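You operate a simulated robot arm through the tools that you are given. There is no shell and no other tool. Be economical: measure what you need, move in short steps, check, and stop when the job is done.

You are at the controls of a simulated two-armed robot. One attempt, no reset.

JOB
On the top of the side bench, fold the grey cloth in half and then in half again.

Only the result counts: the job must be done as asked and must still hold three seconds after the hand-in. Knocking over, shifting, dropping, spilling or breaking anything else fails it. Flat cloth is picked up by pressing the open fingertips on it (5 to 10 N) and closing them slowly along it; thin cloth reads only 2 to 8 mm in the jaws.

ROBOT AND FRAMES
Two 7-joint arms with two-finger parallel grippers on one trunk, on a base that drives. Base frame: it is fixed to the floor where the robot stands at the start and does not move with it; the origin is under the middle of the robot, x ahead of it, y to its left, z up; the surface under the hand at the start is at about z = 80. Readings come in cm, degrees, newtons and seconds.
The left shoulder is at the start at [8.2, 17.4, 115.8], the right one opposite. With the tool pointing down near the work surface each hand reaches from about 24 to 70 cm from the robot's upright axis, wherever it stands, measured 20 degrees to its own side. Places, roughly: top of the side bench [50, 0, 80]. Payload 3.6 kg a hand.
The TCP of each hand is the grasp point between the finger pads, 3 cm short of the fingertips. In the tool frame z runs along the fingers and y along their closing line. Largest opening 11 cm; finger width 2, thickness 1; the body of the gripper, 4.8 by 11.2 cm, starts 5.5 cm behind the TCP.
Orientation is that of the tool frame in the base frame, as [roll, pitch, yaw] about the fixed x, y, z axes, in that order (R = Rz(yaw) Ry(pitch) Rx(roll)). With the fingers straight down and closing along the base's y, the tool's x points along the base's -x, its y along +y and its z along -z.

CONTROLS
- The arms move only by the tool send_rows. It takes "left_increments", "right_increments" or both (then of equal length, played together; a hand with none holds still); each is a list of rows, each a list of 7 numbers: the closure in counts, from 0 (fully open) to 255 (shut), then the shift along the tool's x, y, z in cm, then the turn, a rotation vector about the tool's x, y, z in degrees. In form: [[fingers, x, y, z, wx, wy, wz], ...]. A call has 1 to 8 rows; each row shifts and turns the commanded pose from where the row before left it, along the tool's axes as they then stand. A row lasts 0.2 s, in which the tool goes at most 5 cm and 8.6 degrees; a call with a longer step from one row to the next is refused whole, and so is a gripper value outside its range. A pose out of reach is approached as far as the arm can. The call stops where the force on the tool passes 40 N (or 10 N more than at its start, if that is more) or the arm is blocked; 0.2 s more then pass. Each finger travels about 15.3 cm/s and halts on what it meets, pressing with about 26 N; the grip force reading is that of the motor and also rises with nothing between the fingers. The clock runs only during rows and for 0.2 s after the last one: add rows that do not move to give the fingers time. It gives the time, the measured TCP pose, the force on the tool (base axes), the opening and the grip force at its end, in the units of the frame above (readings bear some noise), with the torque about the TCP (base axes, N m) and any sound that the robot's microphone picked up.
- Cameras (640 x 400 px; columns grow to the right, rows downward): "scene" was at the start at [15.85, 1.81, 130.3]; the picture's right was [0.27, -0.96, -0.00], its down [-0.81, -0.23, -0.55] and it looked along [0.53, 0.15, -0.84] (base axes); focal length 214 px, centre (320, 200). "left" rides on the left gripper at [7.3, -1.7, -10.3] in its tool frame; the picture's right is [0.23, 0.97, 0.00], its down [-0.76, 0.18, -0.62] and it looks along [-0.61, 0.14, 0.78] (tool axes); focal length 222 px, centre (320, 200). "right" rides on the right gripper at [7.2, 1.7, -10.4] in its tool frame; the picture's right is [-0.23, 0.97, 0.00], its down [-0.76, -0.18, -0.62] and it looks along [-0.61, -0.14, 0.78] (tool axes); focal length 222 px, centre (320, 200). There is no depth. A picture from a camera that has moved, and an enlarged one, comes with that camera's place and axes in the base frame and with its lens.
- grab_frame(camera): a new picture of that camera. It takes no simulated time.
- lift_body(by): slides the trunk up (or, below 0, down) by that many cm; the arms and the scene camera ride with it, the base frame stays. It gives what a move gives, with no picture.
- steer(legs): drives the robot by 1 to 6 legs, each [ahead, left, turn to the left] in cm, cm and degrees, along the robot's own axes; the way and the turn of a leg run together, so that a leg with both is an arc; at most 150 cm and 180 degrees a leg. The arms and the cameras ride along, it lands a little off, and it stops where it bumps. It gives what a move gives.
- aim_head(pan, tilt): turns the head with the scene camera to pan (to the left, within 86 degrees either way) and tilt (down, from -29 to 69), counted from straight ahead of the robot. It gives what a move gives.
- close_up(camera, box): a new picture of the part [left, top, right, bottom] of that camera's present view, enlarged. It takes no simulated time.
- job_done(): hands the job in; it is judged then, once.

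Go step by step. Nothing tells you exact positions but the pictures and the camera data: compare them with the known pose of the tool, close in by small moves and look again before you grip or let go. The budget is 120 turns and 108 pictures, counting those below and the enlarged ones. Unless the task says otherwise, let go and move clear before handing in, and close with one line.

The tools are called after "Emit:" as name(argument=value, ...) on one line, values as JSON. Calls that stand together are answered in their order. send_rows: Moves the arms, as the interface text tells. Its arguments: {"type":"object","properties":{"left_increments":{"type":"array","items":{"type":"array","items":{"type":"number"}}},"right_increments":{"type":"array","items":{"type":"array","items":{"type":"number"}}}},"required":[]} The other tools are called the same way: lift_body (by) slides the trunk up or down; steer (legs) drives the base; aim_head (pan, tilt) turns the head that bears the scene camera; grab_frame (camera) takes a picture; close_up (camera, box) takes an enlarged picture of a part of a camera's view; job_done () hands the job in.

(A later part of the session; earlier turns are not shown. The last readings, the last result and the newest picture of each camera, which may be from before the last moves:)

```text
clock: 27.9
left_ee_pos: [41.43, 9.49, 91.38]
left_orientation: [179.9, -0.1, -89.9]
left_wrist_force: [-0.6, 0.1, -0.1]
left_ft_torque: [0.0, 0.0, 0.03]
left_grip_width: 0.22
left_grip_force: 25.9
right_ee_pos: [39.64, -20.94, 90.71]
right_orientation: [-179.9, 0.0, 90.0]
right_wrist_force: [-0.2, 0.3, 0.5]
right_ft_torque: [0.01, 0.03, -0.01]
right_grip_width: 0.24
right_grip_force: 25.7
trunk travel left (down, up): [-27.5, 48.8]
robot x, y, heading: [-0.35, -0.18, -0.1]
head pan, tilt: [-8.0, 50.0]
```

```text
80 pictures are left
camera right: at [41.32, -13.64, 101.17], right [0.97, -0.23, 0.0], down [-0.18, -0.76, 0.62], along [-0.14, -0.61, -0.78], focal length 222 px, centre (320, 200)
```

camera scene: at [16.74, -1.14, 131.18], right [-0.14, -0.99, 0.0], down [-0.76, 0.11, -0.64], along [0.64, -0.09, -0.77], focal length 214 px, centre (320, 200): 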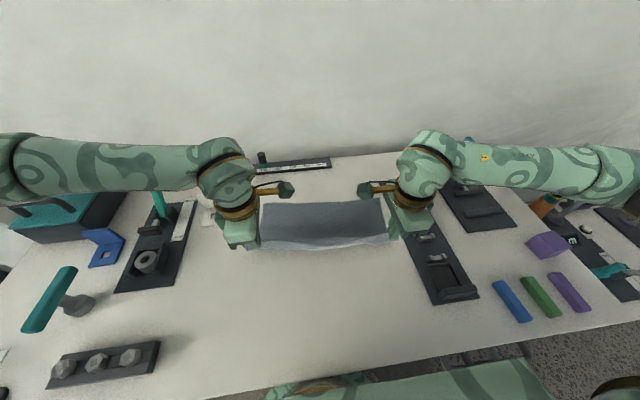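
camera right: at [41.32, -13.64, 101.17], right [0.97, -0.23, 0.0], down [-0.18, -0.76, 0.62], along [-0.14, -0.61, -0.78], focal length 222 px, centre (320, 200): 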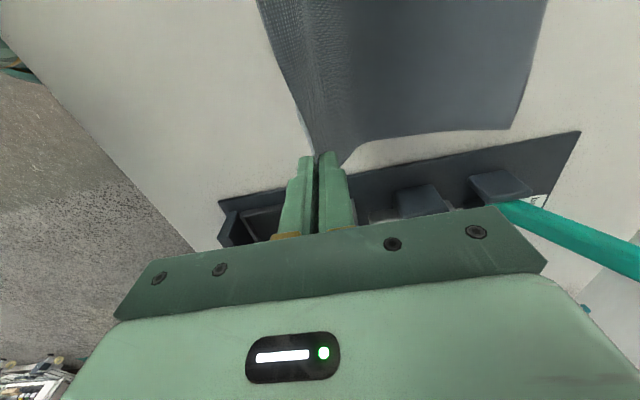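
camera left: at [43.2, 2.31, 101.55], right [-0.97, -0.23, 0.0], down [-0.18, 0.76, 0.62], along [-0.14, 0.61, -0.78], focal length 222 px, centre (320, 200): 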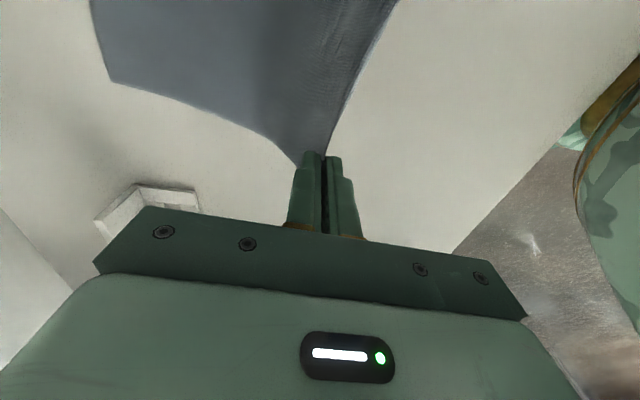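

The lift works, and the far edge now runs from (60, 10.5) to (57.5, −25.7). I carry the near edge across onto it.

Emit:
send_rows(left_increments=[[255, 0.21, -1.9, -0.5, 0, 0, 0], [255, 0.21, -1.9, 0, 0, 0, 0], [255, 0.21, -1.9, 0, 0, 0, 0], [255, 0.21, -1.9, 0.5, 0, 0, 0], [255, 0.21, -1.9, 1.0, 0, 0, 0], [255, 0.21, -1.9, 1.3, 0, 0, 0], [255, 0.21, -1.9, 1.5, 0, 0, 0], [255, 0.21, -1.9, 1.6, 0, 0, 0]], right_increments=[[255, -0.21, 1.9, -0.5, 0, 0, 0], [255, -0.21, 1.9, 0, 0, 0, 0], [255, -0.21, 1.9, 0, 0, 0, 0], [255, -0.21, 1.9, 0.5, 0, 0, 0], [255, -0.21, 1.9, 1.0, 0, 0, 0], [255, -0.21, 1.9, 1.3, 0, 0, 0], [255, -0.21, 1.9, 1.5, 0, 0, 0], [255, -0.21, 1.9, 1.6, 0, 0, 0]])

Emit:
grab_frame(camera="scene")

Emit:
grab_frame(camera="left")

Emit:
grab_frame(camera="right")

```text
clock: 29.7
left_ee_pos: [56.6, 7.86, 86.06]
left_orientation: [179.9, 0.0, -89.8]
left_wrist_force: [1.4, 0.3, 0.1]
left_ft_torque: [0.0, 0.03, -0.03]
left_grip_width: 0.21
left_grip_force: 25.6
right_ee_pos: [55.04, -22.47, 85.21]
right_orientation: [-179.9, -0.1, 90.1]
right_wrist_force: [-0.1, -0.7, 0.5]
right_ft_torque: [0.0, 0.03, 0.05]
right_grip_width: 0.23
right_grip_force: 25.6
trunk travel left (down, up): [-27.5, 48.8]
robot x, y, heading: [0.12, -0.43, 0.2]
head pan, tilt: [-8.0, 50.0]
```

```text
79 pictures are left
camera scene: at [16.84, -1.15, 131.17], right [-0.14, -0.99, 0.0], down [-0.76, 0.11, -0.64], along [0.64, -0.09, -0.77], focal length 214 px, centre (320, 200)
```

scene: 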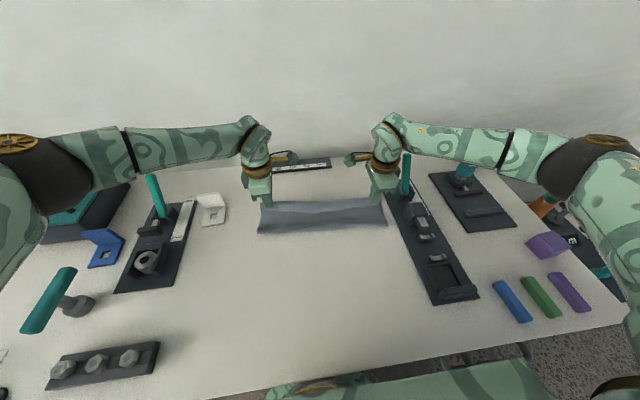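

```text
78 pictures are left
camera left: at [58.43, 0.69, 96.28], right [-0.97, -0.23, 0.0], down [-0.18, 0.76, 0.62], along [-0.14, 0.61, -0.78], focal length 222 px, centre (320, 200)
```

left: 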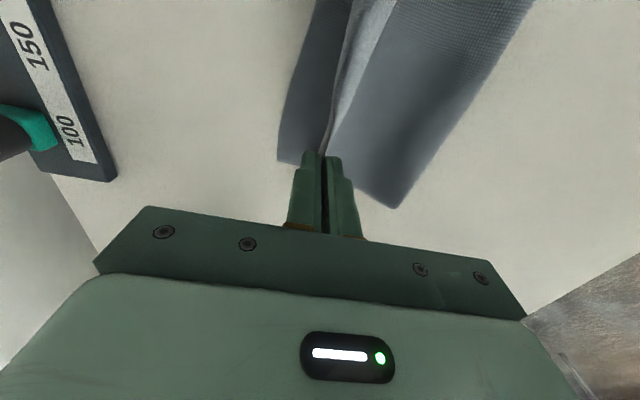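

```text
77 pictures are left
camera right: at [56.71, -15.04, 95.52], right [0.97, -0.23, 0.0], down [-0.18, -0.76, 0.62], along [-0.14, -0.61, -0.78], focal length 222 px, centre (320, 200)
```

right: 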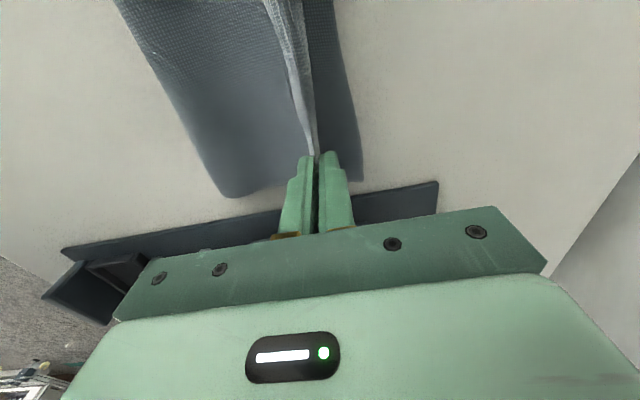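

The bottom far corners stayed put. I lower the held edge onto the bottom layer.

Emit:
send_rows(left_increments=[[255, 0, -0.1, 0.9, 0, 0, 0], [255, 0, -0.1, 0.9, 0, 0, 0], [255, 0, 0, 0.7, 0, 0, 0], [255, 0, 0, 0, 0, 0, 0]], right_increments=[[255, 0, 0, 0.6, 0, 0, 0], [255, 0, 0, 0.6, 0, 0, 0], [255, 0, 0, 0.5, 0, 0, 0], [255, 0, 0, 0, 0, 0, 0]])

Emit:
close_up(camera="left", box=[200, 60, 440, 240])

Emit:
close_up(camera="right", box=[200, 60, 440, 240])

```text
clock: 30.7
left_ee_pos: [56.89, 8.01, 83.33]
left_orientation: [179.8, 0.0, -89.9]
left_wrist_force: [-1.4, 1.4, 0.3]
left_ft_torque: [-0.01, 0.05, 0.02]
left_grip_width: 0.22
left_grip_force: 26.2
right_ee_pos: [54.73, -22.58, 83.67]
right_orientation: [-179.9, -0.1, 90.0]
right_wrist_force: [0.5, 0.0, 1.0]
right_ft_torque: [0.0, -0.01, 0.01]
right_grip_width: 0.21
right_grip_force: 26.3
trunk travel left (down, up): [-27.5, 48.8]
robot x, y, heading: [-0.11, 0.28, 0.0]
head pan, tilt: [-8.0, 50.0]
```

```text
2.22 times, centred on (320, 150) of left
camera zoom: at [58.72, 0.74, 93.66], right [-0.97, -0.23, 0.0], down [-0.18, 0.76, 0.62], along [-0.14, 0.61, -0.78], focal length 494 px, centre (320, 311)
```

zoom: 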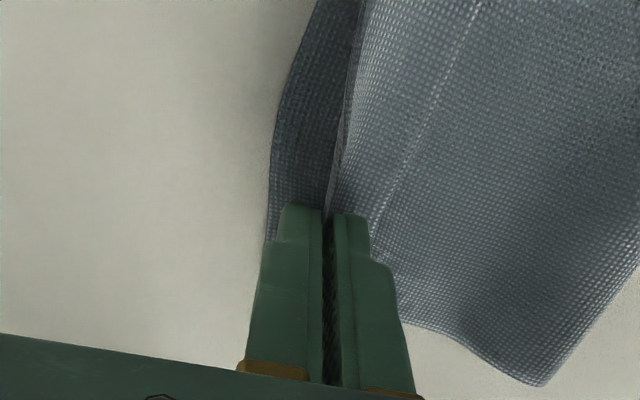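

```text
2.22 times, centred on (320, 150) of right
camera zoom: at [56.48, -15.05, 93.96], right [0.97, -0.23, 0.0], down [-0.18, -0.76, 0.62], along [-0.14, -0.61, -0.78], focal length 494 px, centre (320, 311)
```

zoom: 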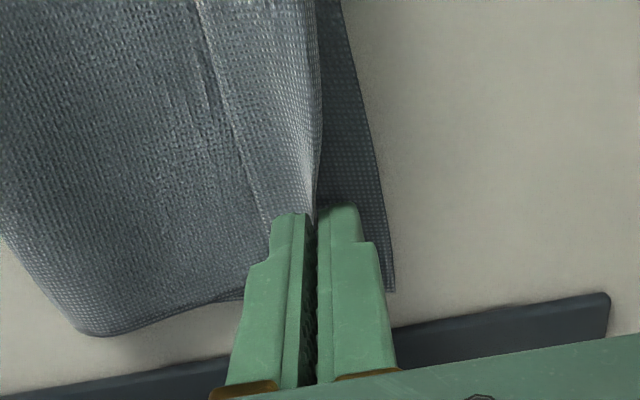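

The held edge lies about 3 cm short of the bottom far edge, and the hem may be turned back. I open slightly, rise and inspect.

Emit:
send_rows(left_increments=[[240, 0, 0, 0, 0, 0, 0], [220, 0, 0, 0, 0, 0, 0], [200, 0, 0, 0, 0, 0, 0], [200, 0, 0, -1, 0, 0, 0], [200, 0, 0, -3, 0, 0, 0], [200, 0, 0, -4, 0, 0, 0], [200, 0, 0, -4, 0, 0, 0]], right_increments=[[240, 0, 0, 0, 0, 0, 0], [220, 0, 0, 0, 0, 0, 0], [200, 0, 0, 0, 0, 0, 0], [200, 0, 0, -1, 0, 0, 0], [200, 0, 0, -3, 0, 0, 0], [200, 0, 0, -4, 0, 0, 0], [200, 0, 0, -4, 0, 0, 0]])

Emit:
grab_frame(camera="scene")

Emit:
grab_frame(camera="left")

Emit:
grab_frame(camera="right")

```text
clock: 32.3
left_ee_pos: [56.43, 7.82, 95.41]
left_orientation: [179.9, -0.2, -89.9]
left_wrist_force: [-0.2, 0.2, 0.4]
left_ft_torque: [0.01, -0.01, 0.0]
left_grip_width: 2.39
left_grip_force: 0.0
right_ee_pos: [54.88, -22.39, 96.13]
right_orientation: [-179.9, 0.0, 90.1]
right_wrist_force: [-0.8, -0.3, -0.3]
right_ft_torque: [0.01, -0.01, 0.02]
right_grip_width: 2.37
right_grip_force: 0.1
trunk travel left (down, up): [-27.5, 48.8]
robot x, y, heading: [0.03, 0.17, -0.1]
head pan, tilt: [-8.0, 50.0]
```

```text
74 pictures are left
camera scene: at [16.64, -1.13, 131.21], right [-0.14, -0.99, 0.0], down [-0.76, 0.11, -0.64], along [0.64, -0.09, -0.77], focal length 214 px, centre (320, 200)
```

scene: 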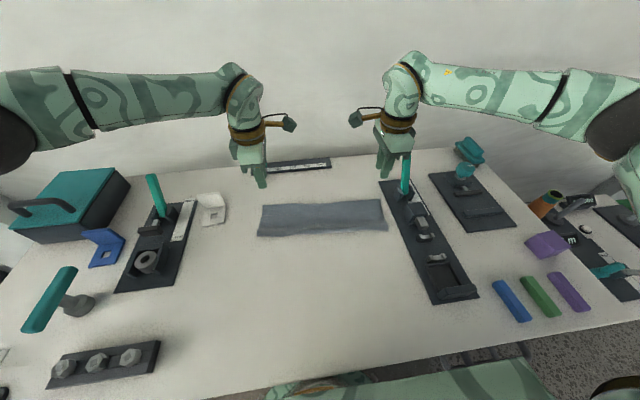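

```text
73 pictures are left
camera left: at [58.11, 0.56, 105.62], right [-0.97, -0.23, 0.0], down [-0.18, 0.76, 0.62], along [-0.14, 0.61, -0.78], focal length 222 px, centre (320, 200)
```

left: 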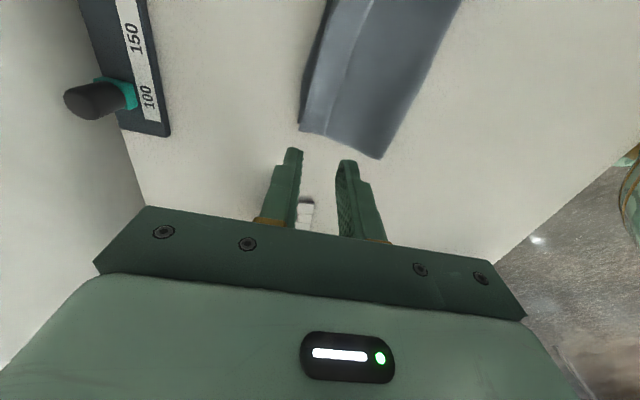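

```text
72 pictures are left
camera right: at [56.51, -15.06, 106.56], right [0.97, -0.23, 0.0], down [-0.18, -0.76, 0.62], along [-0.14, -0.61, -0.78], focal length 222 px, centre (320, 200)
```

right: 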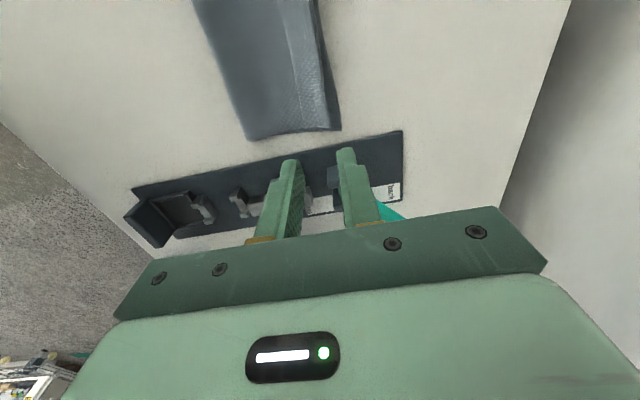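

Emit:
close_up(camera="scene", box=[240, 170, 410, 270])

Emit:
close_up(camera="left", box=[270, 0, 480, 170])

Emit:
close_up(camera="right", box=[180, 0, 370, 150])

```text
3.76 times, centred on (325, 220) of scene
camera zoom: at [16.64, -1.13, 131.21], right [-0.14, -0.99, 0.0], down [-0.76, 0.11, -0.64], along [0.64, -0.09, -0.77], focal length 807 px, centre (301, 125)
```

zoom: 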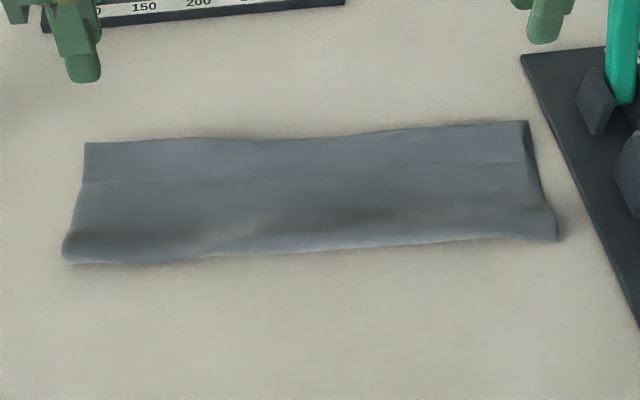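

```text
2.35 times, centred on (375, 85) of left
camera zoom: at [58.11, 0.56, 105.62], right [-0.97, -0.23, 0.0], down [-0.18, 0.76, 0.62], along [-0.14, 0.61, -0.78], focal length 523 px, centre (191, 471)
```

zoom: 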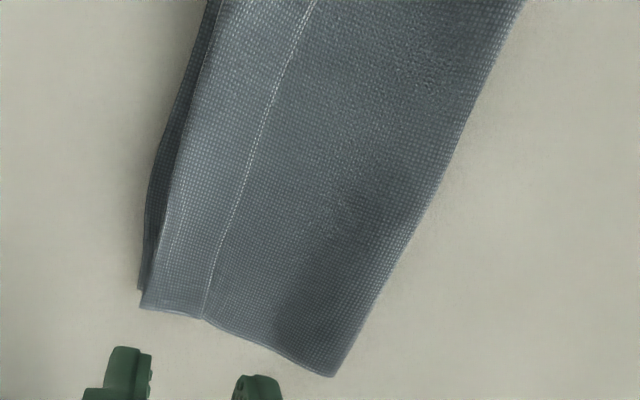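

```text
2.67 times, centred on (275, 75) of right
camera zoom: at [56.51, -15.06, 106.56], right [0.97, -0.23, 0.0], down [-0.18, -0.76, 0.62], along [-0.14, -0.61, -0.78], focal length 592 px, centre (440, 533)
```

zoom: 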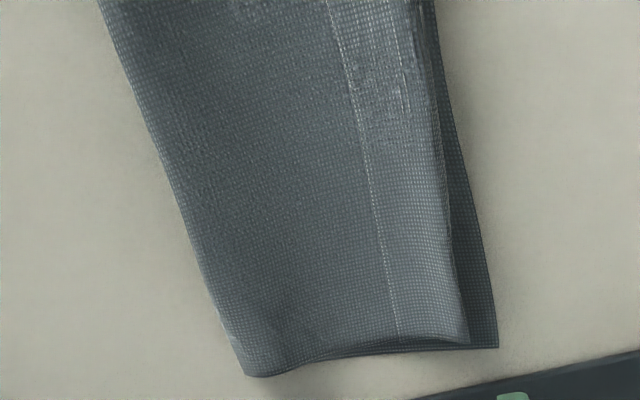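

The fold worked, but a hem of about 3.7 cm is turned back on top. I'll re-pinch close to the hem's free edge (left x≈55.2, right x≈52.8) and lay it out again.

Emit:
send_rows(left_increments=[[200, 0, -0.5, 3.6, 0, 0, 0], [200, 0, 0, 3.6, 0, 0, 0], [200, 0, 0, 3.0, 0, 0, 0], [200, 0, 0, 0.7, 0, 0, 0], [200, 0, 0, 0, 0, 0, 0]], right_increments=[[200, 0, -0.1, 3.8, 0, 0, 0], [200, 0, 0, 3.8, 0, 0, 0], [200, 0, 0, 3.3, 0, 0, 0], [200, 0, 0, 0.7, 0, 0, 0], [200, 0, 0, 0, 0, 0, 0]])

Emit:
close_up(camera="left", box=[200, 40, 440, 220])

Emit:
close_up(camera="right", box=[200, 40, 440, 220])

```text
clock: 33.5
left_ee_pos: [57.2, 7.75, 84.44]
left_orientation: [179.9, -0.1, -89.9]
left_wrist_force: [-0.1, 0.2, -0.5]
left_ft_torque: [0.03, -0.01, -0.01]
left_grip_width: 2.4
left_grip_force: 0.1
right_ee_pos: [54.82, -22.07, 84.18]
right_orientation: [-179.9, 0.1, 90.1]
right_wrist_force: [0.1, 0.7, 0.4]
right_ft_torque: [-0.04, -0.03, 0.02]
right_grip_width: 2.37
right_grip_force: 0.0
trunk travel left (down, up): [-27.5, 48.8]
robot x, y, heading: [-0.08, -0.44, -0.2]
head pan, tilt: [-8.0, 50.0]
```

```text
2.22 times, centred on (320, 130) of left
camera zoom: at [58.99, 0.6, 94.71], right [-0.97, -0.23, 0.0], down [-0.18, 0.76, 0.62], along [-0.14, 0.61, -0.78], focal length 494 px, centre (320, 356)
```

zoom: 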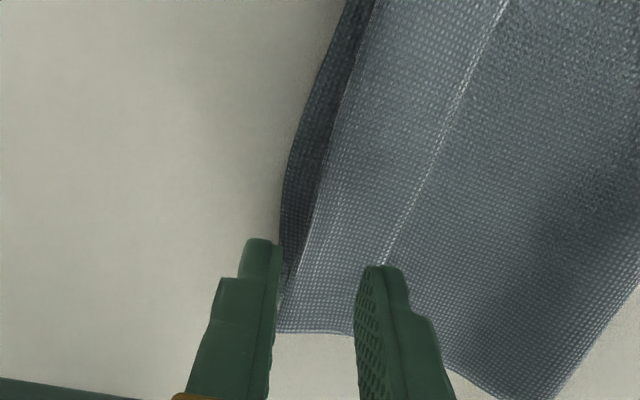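

```text
2.22 times, centred on (320, 130) of right
camera zoom: at [56.53, -14.78, 94.42], right [0.97, -0.23, 0.0], down [-0.18, -0.76, 0.62], along [-0.14, -0.61, -0.78], focal length 494 px, centre (320, 356)
```

zoom: 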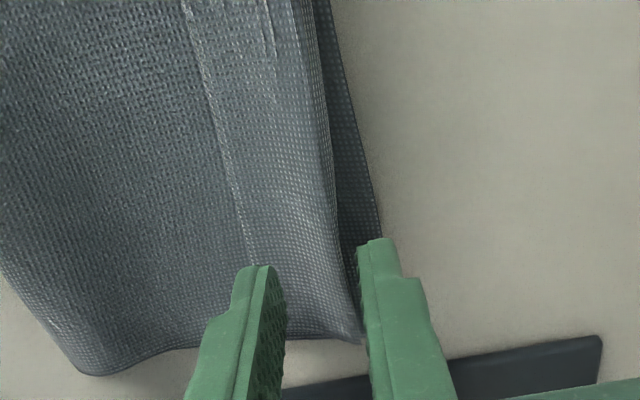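

The inner fingers would land on the crease. I narrow the gap, shift slightly and press.

Emit:
send_rows(left_increments=[[213, 0, 0.5, 0, 0, 0, 0], [213, 0, 0, 0.3, 0, 0, 0], [213, 0, 0, 0.3, 0, 0, 0], [213, 0, 0, 0.2, 0, 0, 0], [213, 0, 0, 0.1, 0, 0, 0], [213, 0, 0, 0, 0, 0, 0]], right_increments=[[213, 0, -0.5, 0, 0, 0, 0], [213, 0, 0, 0.3, 0, 0, 0], [213, 0, 0, 0.2, 0, 0, 0], [213, 0, 0, 0.1, 0, 0, 0], [213, 0, 0, 0, 0, 0, 0], [213, 0, 0, 0, 0, 0, 0]])

Emit:
close_up(camera="left", box=[200, 40, 440, 220])

Emit:
close_up(camera="right", box=[200, 40, 440, 220])

```text
clock: 34.9
left_ee_pos: [56.84, 7.88, 83.54]
left_orientation: [179.9, -0.1, -89.9]
left_wrist_force: [0.0, -0.2, -0.1]
left_ft_torque: [-0.03, 0.03, -0.01]
left_grip_width: 1.84
left_grip_force: 0.1
right_ee_pos: [54.22, -22.28, 83.66]
right_orientation: [-179.9, 0.0, 89.9]
right_wrist_force: [0.1, -0.8, 0.0]
right_ft_torque: [-0.04, 0.01, 0.03]
right_grip_width: 1.81
right_grip_force: 0.1
trunk travel left (down, up): [-27.5, 48.8]
robot x, y, heading: [0.12, -0.15, 0.2]
head pan, tilt: [-8.0, 50.0]
```

```text
2.22 times, centred on (320, 130) of left
camera zoom: at [58.56, 0.63, 93.87], right [-0.97, -0.23, 0.0], down [-0.18, 0.76, 0.62], along [-0.14, 0.61, -0.78], focal length 494 px, centre (320, 356)
```

zoom: 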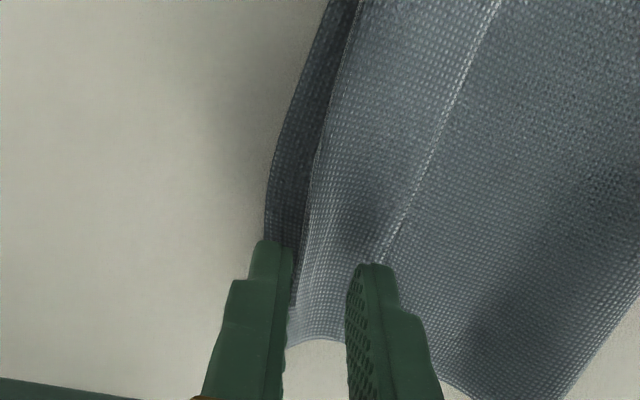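

```text
2.22 times, centred on (320, 130) of right
camera zoom: at [55.94, -15.01, 93.95], right [0.97, -0.23, 0.0], down [-0.18, -0.76, 0.62], along [-0.14, -0.61, -0.78], focal length 494 px, centre (320, 356)
```

zoom: 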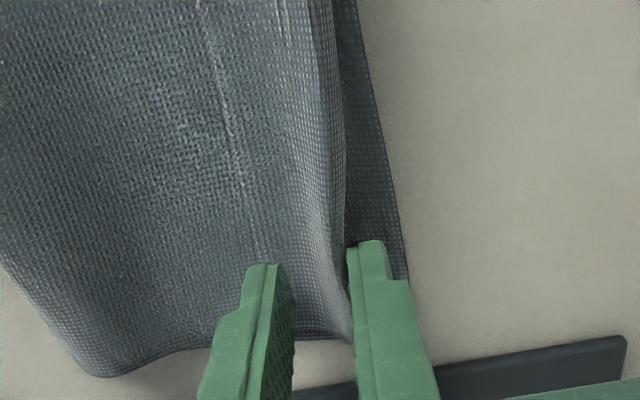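

The hem is narrow at the corners and wider inward. I raise a bit, move both hands 3.3 cm inward and look.

Emit:
send_rows(left_increments=[[213, 0, 0, -1, 0, 0, 0], [213, 1.6, 0, 0, 0, 0, 0], [213, 1.7, 0.2, 0, 0, 0, 0], [213, 0, 0, 0.6, 0, 0, 0], [213, 0, 0, 0, 0, 0, 0]], right_increments=[[213, 0, 0, -1, 0, 0, 0], [213, 1.6, 0, 0, 0, 0, 0], [213, 1.7, 0, 0, 0, 0, 0], [213, 0, 0, 0.6, 0, 0, 0], [213, 0, 0, 0, 0, 0, 0]])

Emit:
close_up(camera="left", box=[200, 40, 440, 220])

Emit:
close_up(camera="right", box=[200, 40, 440, 220])

```text
clock: 36.1
left_ee_pos: [56.56, 4.47, 83.88]
left_orientation: [179.9, -0.1, -90.0]
left_wrist_force: [0.6, -0.5, 0.2]
left_ft_torque: [-0.02, -0.01, -0.01]
left_grip_width: 1.84
left_grip_force: 0.0
right_ee_pos: [53.98, -19.04, 83.97]
right_orientation: [-179.9, 0.0, 89.9]
right_wrist_force: [-0.3, 0.4, 0.4]
right_ft_torque: [0.01, -0.02, -0.03]
right_grip_width: 1.79
right_grip_force: 0.1
trunk travel left (down, up): [-27.5, 48.8]
robot x, y, heading: [-0.41, 0.14, -0.2]
head pan, tilt: [-8.0, 50.0]
```

```text
2.22 times, centred on (320, 130) of left
camera zoom: at [58.39, -2.73, 94.07], right [-0.97, -0.23, 0.0], down [-0.18, 0.76, 0.62], along [-0.14, 0.61, -0.78], focal length 494 px, centre (320, 356)
```

zoom: 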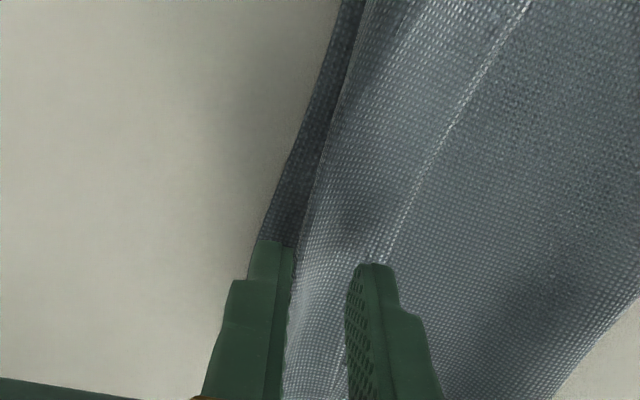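

```text
2.22 times, centred on (320, 130) of right
camera zoom: at [55.68, -11.78, 94.38], right [0.97, -0.23, 0.0], down [-0.18, -0.76, 0.62], along [-0.14, -0.61, -0.78], focal length 494 px, centre (320, 356)
```

zoom: 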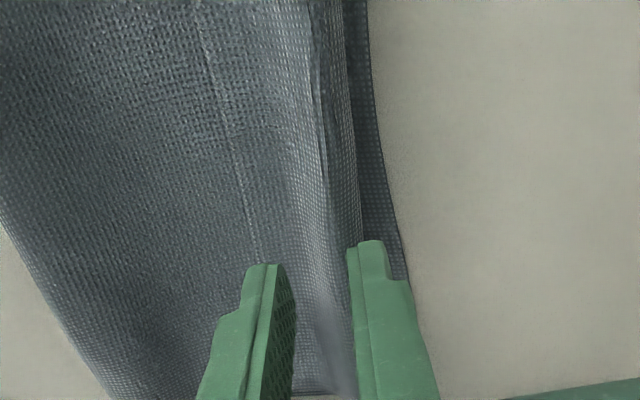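

The hem is about 2.3 cm wide everywhere. I go back outward and put the outer fingers on the hem edge and the inner ones just past the crease. Closing should then buckle only the hem up.

Emit:
send_rows(left_increments=[[208, 0, 0, -1, 0, 0, 0], [208, -2.5, -0.7, 0, 0, 0, 0], [208, 0, 0, 1.0, 0, 0, 0], [208, 0, 0, 0.5, 0, 0, 0], [208, 0, 0, 0.1, 0, 0, 0], [208, 0, 0, 0, 0, 0, 0]], right_increments=[[208, 0, 0, -1, 0, 0, 0], [208, -2.5, 0.5, 0, 0, 0, 0], [208, 0, 0, 1.0, 0, 0, 0], [208, 0, 0, 0.5, 0, 0, 0], [208, 0, 0, 0.2, 0, 0, 0], [208, 0, 0, 0, 0, 0, 0]])

Emit:
close_up(camera="left", box=[200, 40, 440, 220])

Emit:
close_up(camera="right", box=[200, 40, 440, 220])

```text
clock: 37.5
left_ee_pos: [57.39, 7.1, 83.33]
left_orientation: [179.9, -0.1, -89.8]
left_wrist_force: [0.2, 0.5, -0.6]
left_ft_torque: [-0.01, 0.02, -0.01]
left_grip_width: 2.04
left_grip_force: 0.1
right_ee_pos: [54.72, -21.62, 83.26]
right_orientation: [-179.9, 0.0, 90.0]
right_wrist_force: [-0.1, -0.2, 1.0]
right_ft_torque: [-0.02, 0.03, 0.0]
right_grip_width: 2.04
right_grip_force: 1.1
trunk travel left (down, up): [-27.5, 48.8]
robot x, y, heading: [-0.14, 0.16, -0.3]
head pan, tilt: [-8.0, 50.0]
```

```text
2.22 times, centred on (320, 130) of left
camera zoom: at [59.16, -0.19, 93.64], right [-0.97, -0.23, 0.0], down [-0.18, 0.76, 0.62], along [-0.14, 0.61, -0.78], focal length 494 px, centre (320, 356)
```

zoom: 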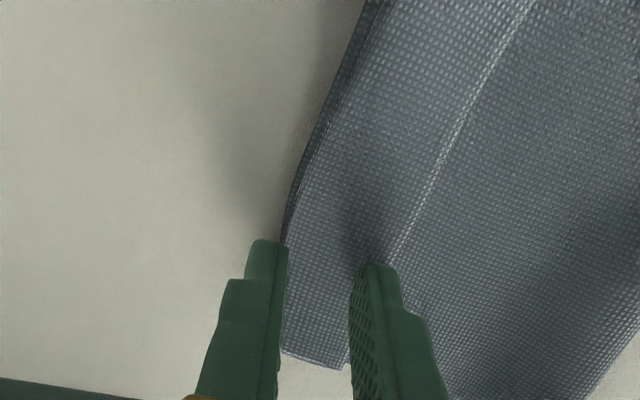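

```text
2.22 times, centred on (320, 130) of right
camera zoom: at [56.31, -14.33, 93.66], right [0.97, -0.23, 0.0], down [-0.18, -0.76, 0.62], along [-0.14, -0.61, -0.78], focal length 494 px, centre (320, 356)
```

zoom: 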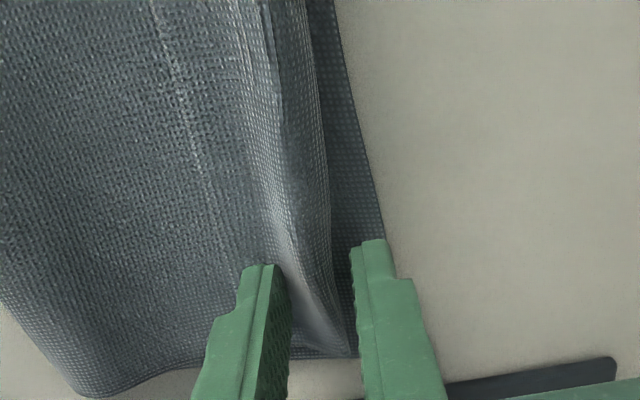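

Emit:
send_rows(left_increments=[[208, 0, 0, 0.12, 0, 0, 0], [208, 0, 0, 0, 0, 0, 0], [208, 0, 0, 0, 0, 0, 0]], right_increments=[[208, 0, 0, 0.1, 0, 0, 0], [208, 0, 0, 0, 0, 0, 0], [208, 0, 0, 0, 0, 0, 0]])

```text
clock: 38.3
left_ee_pos: [57.38, 7.02, 83.24]
left_orientation: [179.9, -0.1, -89.9]
left_wrist_force: [-0.5, 0.3, 1.1]
left_ft_torque: [-0.03, 0.02, -0.06]
left_grip_width: 2.01
left_grip_force: 0.0
right_ee_pos: [54.57, -21.59, 83.19]
right_orientation: [-180.0, 0.0, 90.0]
right_wrist_force: [-0.4, -0.5, 4.4]
right_ft_torque: [-0.05, 0.07, 0.04]
right_grip_width: 2.05
right_grip_force: 0.2
trunk travel left (down, up): [-27.5, 48.8]
robot x, y, heading: [-0.04, 0.22, 0.2]
head pan, tilt: [-8.0, 50.0]
```

Emit:
send_rows(left_increments=[[208, 0, 0, 0.08, 0, 0, 0], [208, 0, 0, 0, 0, 0, 0], [208, 0, 0, 0, 0, 0, 0]], right_increments=[[208, 0, 0, 0.01, 0, 0, 0], [208, 0, 0, 0, 0, 0, 0], [208, 0, 0, 0, 0, 0, 0]])

```text
clock: 39.1
left_ee_pos: [57.35, 7.04, 83.31]
left_orientation: [-179.9, 0.0, -89.8]
left_wrist_force: [-1.0, 0.9, 7.3]
left_ft_torque: [0.07, 0.12, -0.01]
left_grip_width: 2.04
left_grip_force: 0.5
right_ee_pos: [54.65, -21.52, 83.25]
right_orientation: [-180.0, 0.1, 90.0]
right_wrist_force: [1.0, -0.7, 3.3]
right_ft_torque: [-0.06, 0.03, 0.02]
right_grip_width: 2.02
right_grip_force: 0.5
trunk travel left (down, up): [-27.5, 48.8]
robot x, y, heading: [0.03, 0.13, 0.1]
head pan, tilt: [-8.0, 50.0]
```

The presses are 7 N and 3 N. I close slowly halfway and look.

Emit:
send_rows(left_increments=[[212, 0, 0, 0, 0, 0, 0], [216, 0, 0, 0, 0, 0, 0], [220, 0, 0, 0, 0, 0, 0], [224, 0, 0, 0, 0, 0, 0], [228, 0, 0, 0, 0, 0, 0], [232, 0, 0, 0, 0, 0, 0]], right_increments=[[212, 0, 0, 0.02, 0, 0, 0], [216, 0, 0, 0, 0, 0, 0], [220, 0, 0, 0, 0, 0, 0], [224, 0, 0, 0, 0, 0, 0], [228, 0, 0, 0, 0, 0, 0], [232, 0, 0, 0, 0, 0, 0]])

Emit:
close_up(camera="left", box=[200, 40, 440, 220])

Emit:
close_up(camera="right", box=[200, 40, 440, 220])

```text
clock: 40.5
left_ee_pos: [57.32, 6.98, 83.24]
left_orientation: [179.9, -0.1, -89.9]
left_wrist_force: [0.6, 0.5, 9.4]
left_ft_torque: [0.05, 0.02, -0.01]
left_grip_width: 0.8
left_grip_force: 0.1
right_ee_pos: [54.49, -21.58, 83.29]
right_orientation: [180.0, -0.1, 90.0]
right_wrist_force: [-1.1, 0.9, 3.9]
right_ft_torque: [0.0, 0.05, 0.02]
right_grip_width: 1.03
right_grip_force: 0.3
trunk travel left (down, up): [-27.5, 48.8]
robot x, y, heading: [0.18, 0.45, 0.1]
head pan, tilt: [-8.0, 50.0]
```

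```text
2.22 times, centred on (320, 130) of left
camera zoom: at [59.15, -0.23, 93.47], right [-0.97, -0.23, 0.0], down [-0.18, 0.76, 0.62], along [-0.14, 0.61, -0.78], focal length 494 px, centre (320, 356)
```

zoom: 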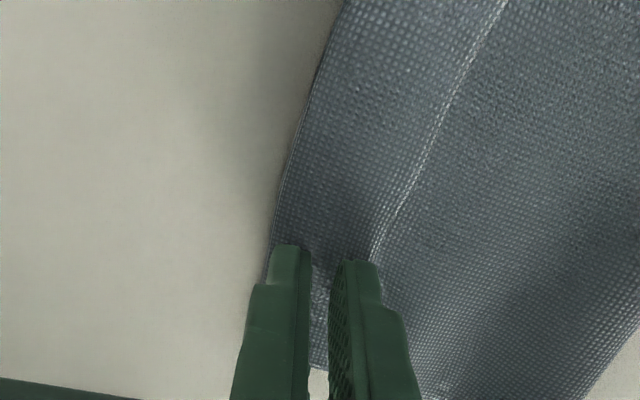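

```text
2.22 times, centred on (320, 130) of right
camera zoom: at [56.2, -14.3, 93.59], right [0.97, -0.23, 0.0], down [-0.18, -0.76, 0.62], along [-0.14, -0.61, -0.78], focal length 494 px, centre (320, 356)
```

zoom: 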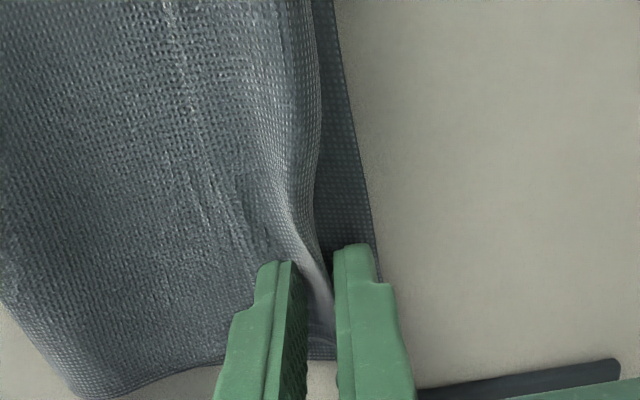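

Emit:
send_rows(left_increments=[[236, 0, 0, 0, 0, 0, 0], [240, 0, 0, 0, 0, 0, 0], [244, 0, 0, 0, 0, 0, 0], [248, 0, 0, 0, 0, 0, 0], [255, 0, 0, 0, 0, 0, 0], [255, 0, 0, 0, 0, 0, 0]], right_increments=[[236, 0, 0, 0, 0, 0, 0], [240, 0, 0, 0, 0, 0, 0], [244, 0, 0, 0, 0, 0, 0], [248, 0, 0, 0, 0, 0, 0], [255, 0, 0, 0, 0, 0, 0], [255, 0, 0, 0, 0, 0, 0]])

Emit:
close_up(camera="left", box=[200, 40, 440, 220])

Emit:
close_up(camera="right", box=[200, 40, 440, 220])

```text
clock: 41.9
left_ee_pos: [57.45, 7.04, 83.17]
left_orientation: [180.0, -0.2, -89.9]
left_wrist_force: [-1.8, 0.9, 11.4]
left_ft_torque: [0.01, 0.06, -0.01]
left_grip_width: 0.0
left_grip_force: 25.9
right_ee_pos: [54.58, -21.71, 83.16]
right_orientation: [180.0, 0.0, 90.1]
right_wrist_force: [0.3, 0.1, 3.2]
right_ft_torque: [-0.04, 0.06, 0.05]
right_grip_width: 0.22
right_grip_force: 26.0
trunk travel left (down, up): [-27.5, 48.8]
robot x, y, heading: [0.2, 0.09, 0.2]
head pan, tilt: [-8.0, 50.0]
```

```text
2.22 times, centred on (320, 130) of left
camera zoom: at [59.12, -0.23, 93.47], right [-0.97, -0.23, 0.0], down [-0.18, 0.76, 0.62], along [-0.14, 0.61, -0.78], focal length 494 px, centre (320, 356)
```

zoom: 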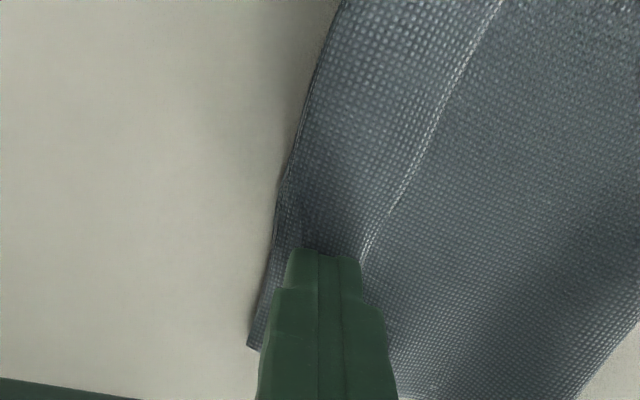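

```text
2.22 times, centred on (320, 130) of right
camera zoom: at [56.18, -14.3, 93.6], right [0.97, -0.23, 0.0], down [-0.18, -0.76, 0.62], along [-0.14, -0.61, -0.78], focal length 494 px, centre (320, 356)
```

zoom: 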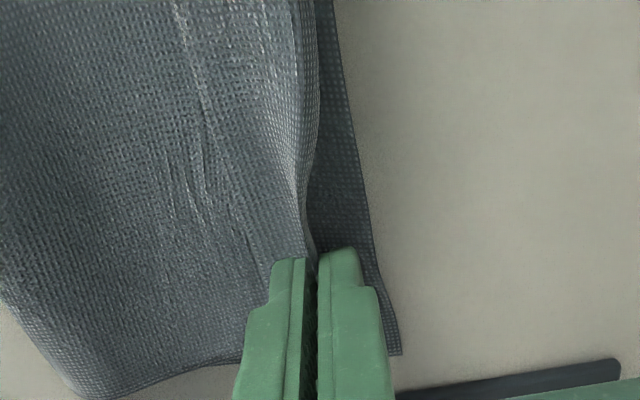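

The right hand holds something (2.2 mm). I lift it 4 cm, with the left hand raised clear, to see what it took.

Emit:
send_rows(left_increments=[[255, 0, 0, -2, 0, 0, 0], [255, 0, 0, -3, 0, 0, 0], [255, 0, 0, -3, 0, 0, 0], [255, 0, 0, 0, 0, 0, 0]], right_increments=[[255, 0, 0, -1, 0, 0, 0], [255, 0, 0, -1.5, 0, 0, 0], [255, 0, 0, -1.5, 0, 0, 0], [255, 0, 0, 0, 0, 0, 0]])

Emit:
grab_frame(camera="right")

Emit:
close_up(camera="scene", box=[240, 150, 410, 250])

Emit:
grab_frame(camera="left")

```text
clock: 42.9
left_ee_pos: [57.61, 6.92, 91.15]
left_orientation: [179.9, -0.2, -89.8]
left_wrist_force: [-0.2, -0.7, 0.1]
left_ft_torque: [-0.01, -0.01, -0.01]
left_grip_width: 0.0
left_grip_force: 25.4
right_ee_pos: [54.7, -21.46, 87.22]
right_orientation: [-179.9, 0.0, 90.0]
right_wrist_force: [0.1, 0.1, -0.3]
right_ft_torque: [-0.01, 0.01, 0.03]
right_grip_width: 0.21
right_grip_force: 25.9
trunk travel left (down, up): [-27.5, 48.8]
robot x, y, heading: [-0.05, -0.15, 0.1]
head pan, tilt: [-8.0, 50.0]
```

```text
56 pictures are left
camera right: at [56.44, -14.26, 97.48], right [0.97, -0.23, 0.0], down [-0.18, -0.76, 0.62], along [-0.14, -0.61, -0.78], focal length 222 px, centre (320, 200)
```

right: 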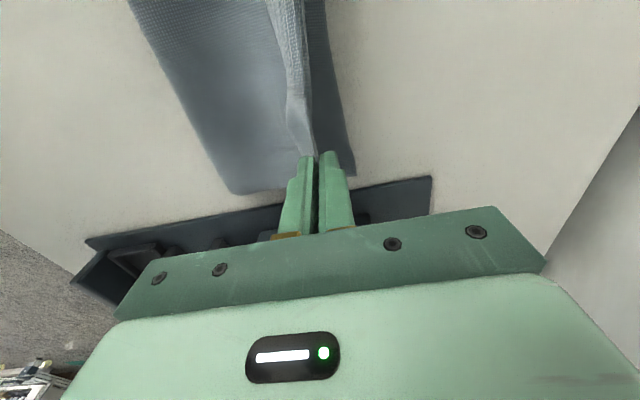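

```text
3.76 times, centred on (325, 200) of scene
camera zoom: at [16.79, -1.15, 131.17], right [-0.14, -0.99, 0.0], down [-0.76, 0.11, -0.64], along [0.64, -0.09, -0.77], focal length 807 px, centre (301, 200)
```

zoom: 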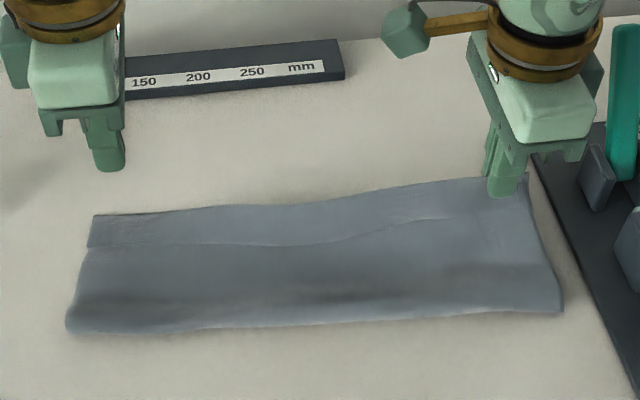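

```text
54 pictures are left
camera left: at [59.35, -0.34, 101.4], right [-0.97, -0.23, 0.0], down [-0.18, 0.76, 0.62], along [-0.14, 0.61, -0.78], focal length 222 px, centre (320, 200)
```

left: 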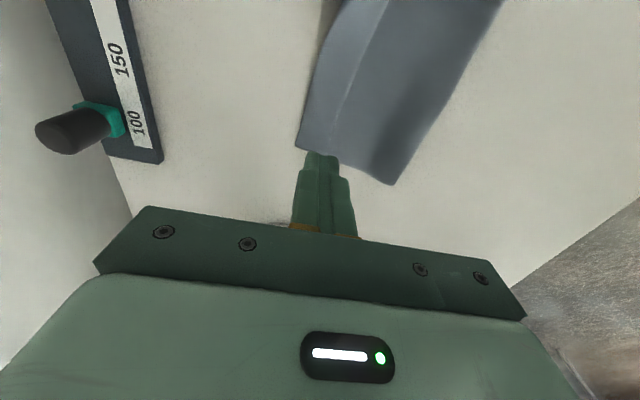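

Emit:
close_up(camera="right", box=[200, 0, 400, 180])

Emit:
close_up(camera="scene", box=[330, 160, 410, 220])

```text
2.22 times, centred on (300, 90) of right
camera zoom: at [56.44, -14.26, 97.48], right [0.97, -0.23, 0.0], down [-0.18, -0.76, 0.62], along [-0.14, -0.61, -0.78], focal length 494 px, centre (364, 444)
```

zoom: 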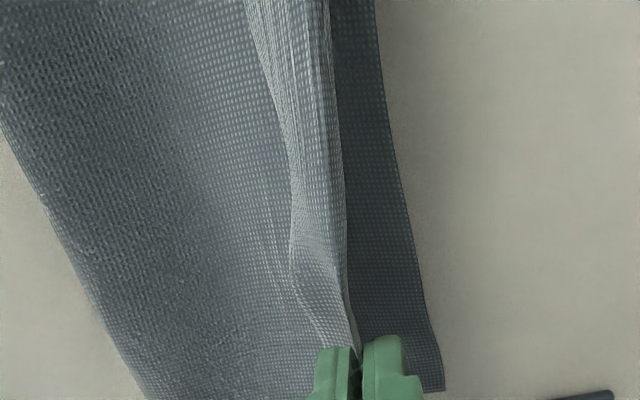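

```text
6.67 times, centred on (370, 190) of scene
camera zoom: at [16.79, -1.15, 131.17], right [-0.14, -0.99, 0.0], down [-0.76, 0.11, -0.64], along [0.64, -0.09, -0.77], focal length 1430 px, centre (-13, 267)
```

zoom: 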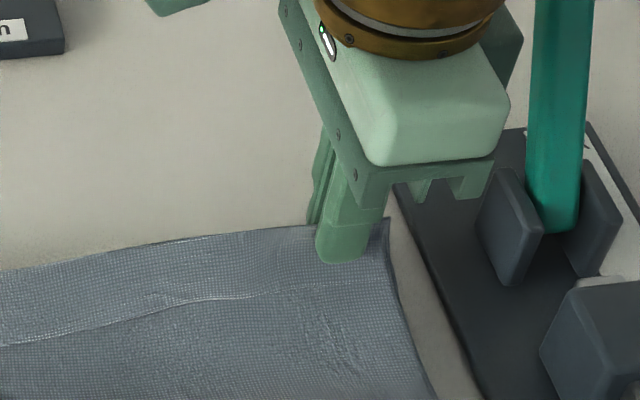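

The right hand holds the crease, with the hem hanging in front of it. I lower it as an anchor and use the left hand, closed, to press on the hem and stroke it outward (+x).

Emit:
send_rows(left_increments=[[255, 0, 1.2, 2.5, 0, 0, 0], [255, 0, 0, 2.5, 0, 0, 0], [255, 0, 0, 2.0, 0, 0, 0], [255, 0, 0, 0.5, 0, 0, 0], [255, 0, 0, 0, 0, 0, 0], [255, 0, 0, 0, 0, 0, 0]], right_increments=[[255, 0, 0, 1.5, 0, 0, 0], [255, 0, 0, 1.5, 0, 0, 0], [255, 0, 0, 0.7, 0, 0, 0], [255, 0, 0, 0, 0, 0, 0], [255, 0, 0, 0, 0, 0, 0], [255, 0, 0, 0, 0, 0, 0]])

Emit:
close_up(camera="left", box=[200, 40, 440, 220])

```text
clock: 44.3
left_ee_pos: [56.02, 7.22, 83.71]
left_orientation: [179.9, -0.1, -89.9]
left_wrist_force: [-0.3, -1.1, 0.2]
left_ft_torque: [-0.02, 0.0, -0.04]
left_grip_width: 0.0
left_grip_force: 26.2
right_ee_pos: [54.68, -21.63, 83.56]
right_orientation: [-179.9, 0.0, 89.9]
right_wrist_force: [0.2, -0.1, 1.3]
right_ft_torque: [0.01, -0.02, 0.02]
right_grip_width: 0.22
right_grip_force: 26.0
trunk travel left (down, up): [-27.5, 48.8]
robot x, y, heading: [-0.06, 0.13, 0.1]
head pan, tilt: [-8.0, 50.0]
```

```text
2.22 times, centred on (320, 130) of left
camera zoom: at [57.82, -0.11, 93.95], right [-0.97, -0.23, 0.0], down [-0.18, 0.76, 0.62], along [-0.14, 0.61, -0.78], focal length 494 px, centre (320, 356)
```

zoom: 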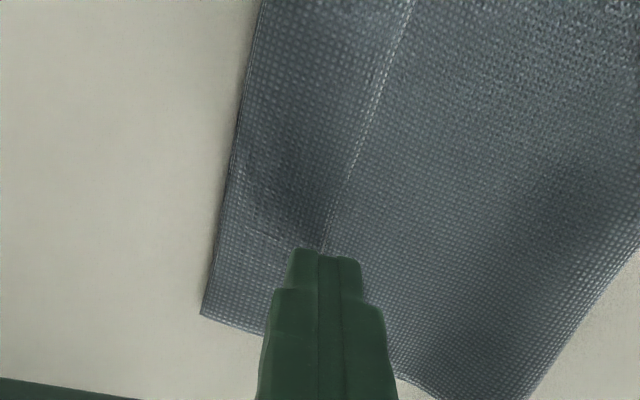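

Emit:
close_up(camera="scene", box=[245, 170, 325, 245])

Emit:
close_up(camera="left", box=[260, 100, 360, 180])

```text
5.33 times, centred on (285, 208) of scene
camera zoom: at [16.75, -1.15, 131.19], right [-0.14, -0.99, 0.0], down [-0.76, 0.11, -0.64], along [0.64, -0.09, -0.77], focal length 1144 px, centre (507, 160)
```

zoom: 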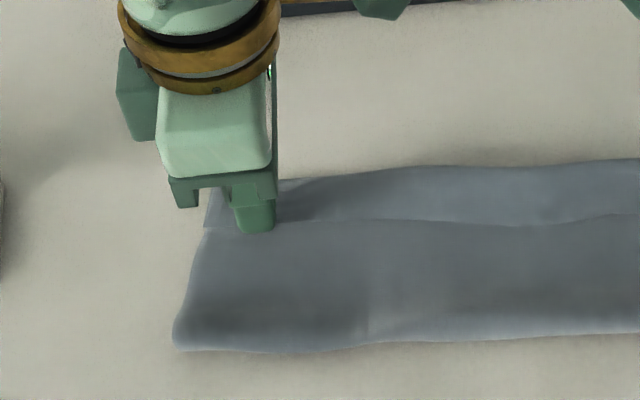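

```text
5.00 times, centred on (310, 140) of left
camera zoom: at [57.82, -0.11, 93.95], right [-0.97, -0.23, 0.0], down [-0.18, 0.76, 0.62], along [-0.14, 0.61, -0.78], focal length 1111 px, centre (370, 500)
```

zoom: 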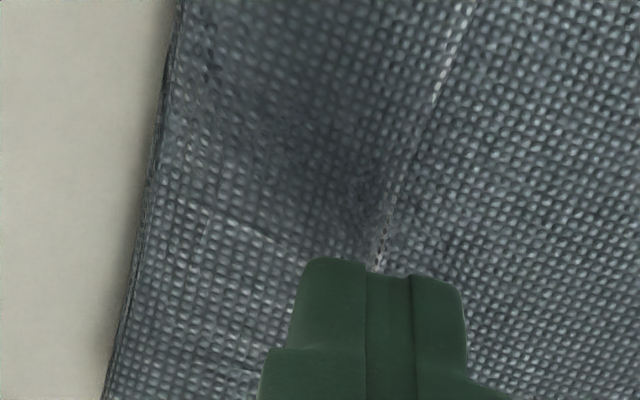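

I shift slightly onto the hem and press lightly.

Emit:
send_rows(left_increments=[[255, 0, -0.8, 0, 0, 0, 0], [255, 0, 0, 0.3, 0, 0, 0], [255, 0, 0, 0.1, 0, 0, 0], [255, 0, 0, 0, 0, 0, 0], [255, 0, 0, 0, 0, 0, 0]])

```text
clock: 45.5
left_ee_pos: [56.81, 7.04, 83.31]
left_orientation: [179.9, -0.1, -89.9]
left_wrist_force: [0.3, 0.1, 0.9]
left_ft_torque: [0.0, 0.04, 0.02]
left_grip_width: 0.01
left_grip_force: 26.1
right_ee_pos: [54.69, -21.5, 83.54]
right_orientation: [-180.0, 0.1, 89.9]
right_wrist_force: [-0.1, 0.8, 0.6]
right_ft_torque: [0.01, -0.01, 0.04]
right_grip_width: 0.2
right_grip_force: 25.8
trunk travel left (down, up): [-27.5, 48.8]
robot x, y, heading: [-0.07, -0.13, 0.3]
head pan, tilt: [-8.0, 50.0]
```

Emit:
send_rows(left_increments=[[255, 0, 0, 0.08, 0, 0, 0], [255, 0, 0, 0, 0, 0, 0], [255, 0, -0.6, 0, 0, 0, 0], [255, 0, -0.6, 0, 0, 0, 0], [255, 0, -0.6, 0, 0, 0, 0], [255, 0, -0.6, 0, 0, 0, 0]])

Emit:
close_up(camera="left", box=[200, 40, 440, 220])

```text
clock: 46.9
left_ee_pos: [59.43, 7.04, 83.26]
left_orientation: [179.9, -0.2, -89.9]
left_wrist_force: [-0.4, 0.1, 2.1]
left_ft_torque: [0.01, 0.0, 0.0]
left_grip_width: 0.0
left_grip_force: 26.2
right_ee_pos: [54.57, -21.52, 83.54]
right_orientation: [180.0, 0.0, 90.1]
right_wrist_force: [0.1, -0.1, 0.5]
right_ft_torque: [0.0, -0.01, -0.01]
right_grip_width: 0.23
right_grip_force: 25.6
trunk travel left (down, up): [-27.5, 48.8]
robot x, y, heading: [-0.11, 0.1, 0.1]
head pan, tilt: [-8.0, 50.0]
```

```text
2.22 times, centred on (320, 130) of left
camera zoom: at [61.25, -0.25, 93.51], right [-0.97, -0.23, 0.0], down [-0.18, 0.76, 0.62], along [-0.14, 0.61, -0.78], focal length 494 px, centre (320, 356)
```

zoom: 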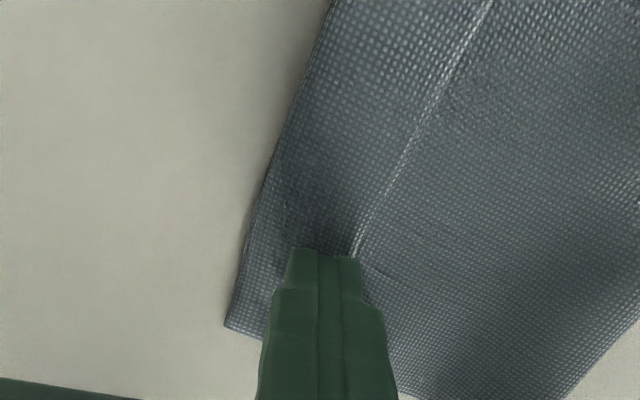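

Even a 2 N stroke moves the whole stack together, so the layers cling. I stop working the hem, release the right hand and review the strip.

Emit:
send_rows(left_increments=[[255, 0, 0, -2, 0, 0, 0], [255, 0, 0, -4, 0, 0, 0], [255, -3, 0, -4, 0, 0, 0], [255, -4, 0, -2, 0, 0, 0], [255, -4, 0, 0, 0, 0, 0]], right_increments=[[235, 0, 0, 0, 0, 0, 0], [215, 0, 0, 0, 0, 0, 0], [215, 0, 0, -1, 0, 0, 0], [215, 0, 0, -4, 0, 0, 0], [215, 0, 0, -5, 0, 0, 0]])

Emit:
close_up(camera="scene", box=[240, 165, 410, 265])

Emit:
grab_frame(camera="left")

```text
clock: 48.1
left_ee_pos: [59.1, 17.96, 95.26]
left_orientation: [-180.0, 0.0, -90.0]
left_wrist_force: [0.4, 0.6, 0.5]
left_ft_torque: [0.0, 0.02, -0.03]
left_grip_width: 0.0
left_grip_force: 26.0
right_ee_pos: [55.03, -21.58, 93.45]
right_orientation: [-179.9, 0.1, 90.2]
right_wrist_force: [0.6, -0.5, 0.5]
right_ft_torque: [-0.03, 0.01, -0.03]
right_grip_width: 1.72
right_grip_force: 0.1
trunk travel left (down, up): [-27.5, 48.8]
robot x, y, heading: [-0.22, 0.26, 0.1]
head pan, tilt: [-8.0, 50.0]
```

```text
3.76 times, centred on (325, 215) of scene
camera zoom: at [16.69, -1.0, 131.2], right [-0.14, -0.99, 0.0], down [-0.76, 0.11, -0.64], along [0.64, -0.09, -0.77], focal length 807 px, centre (301, 144)
```

zoom: 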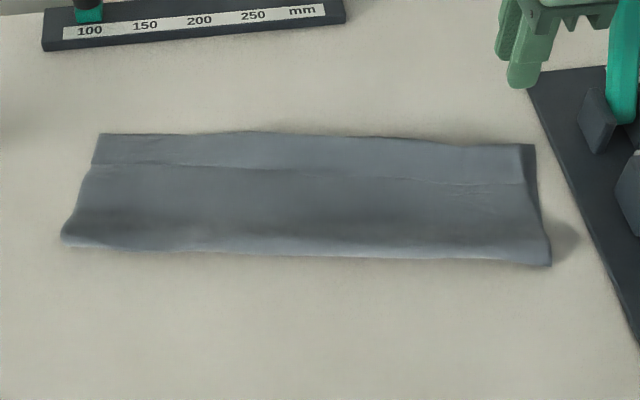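

```text
46 pictures are left
camera left: at [60.83, 10.82, 105.63], right [-0.97, -0.23, 0.0], down [-0.18, 0.76, 0.62], along [-0.14, 0.61, -0.78], focal length 222 px, centre (320, 200)
```

left: 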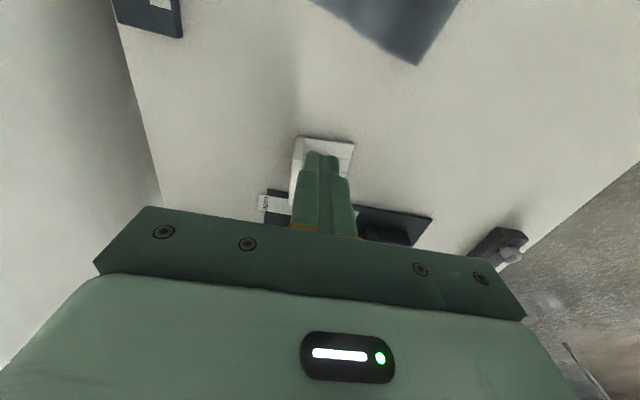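

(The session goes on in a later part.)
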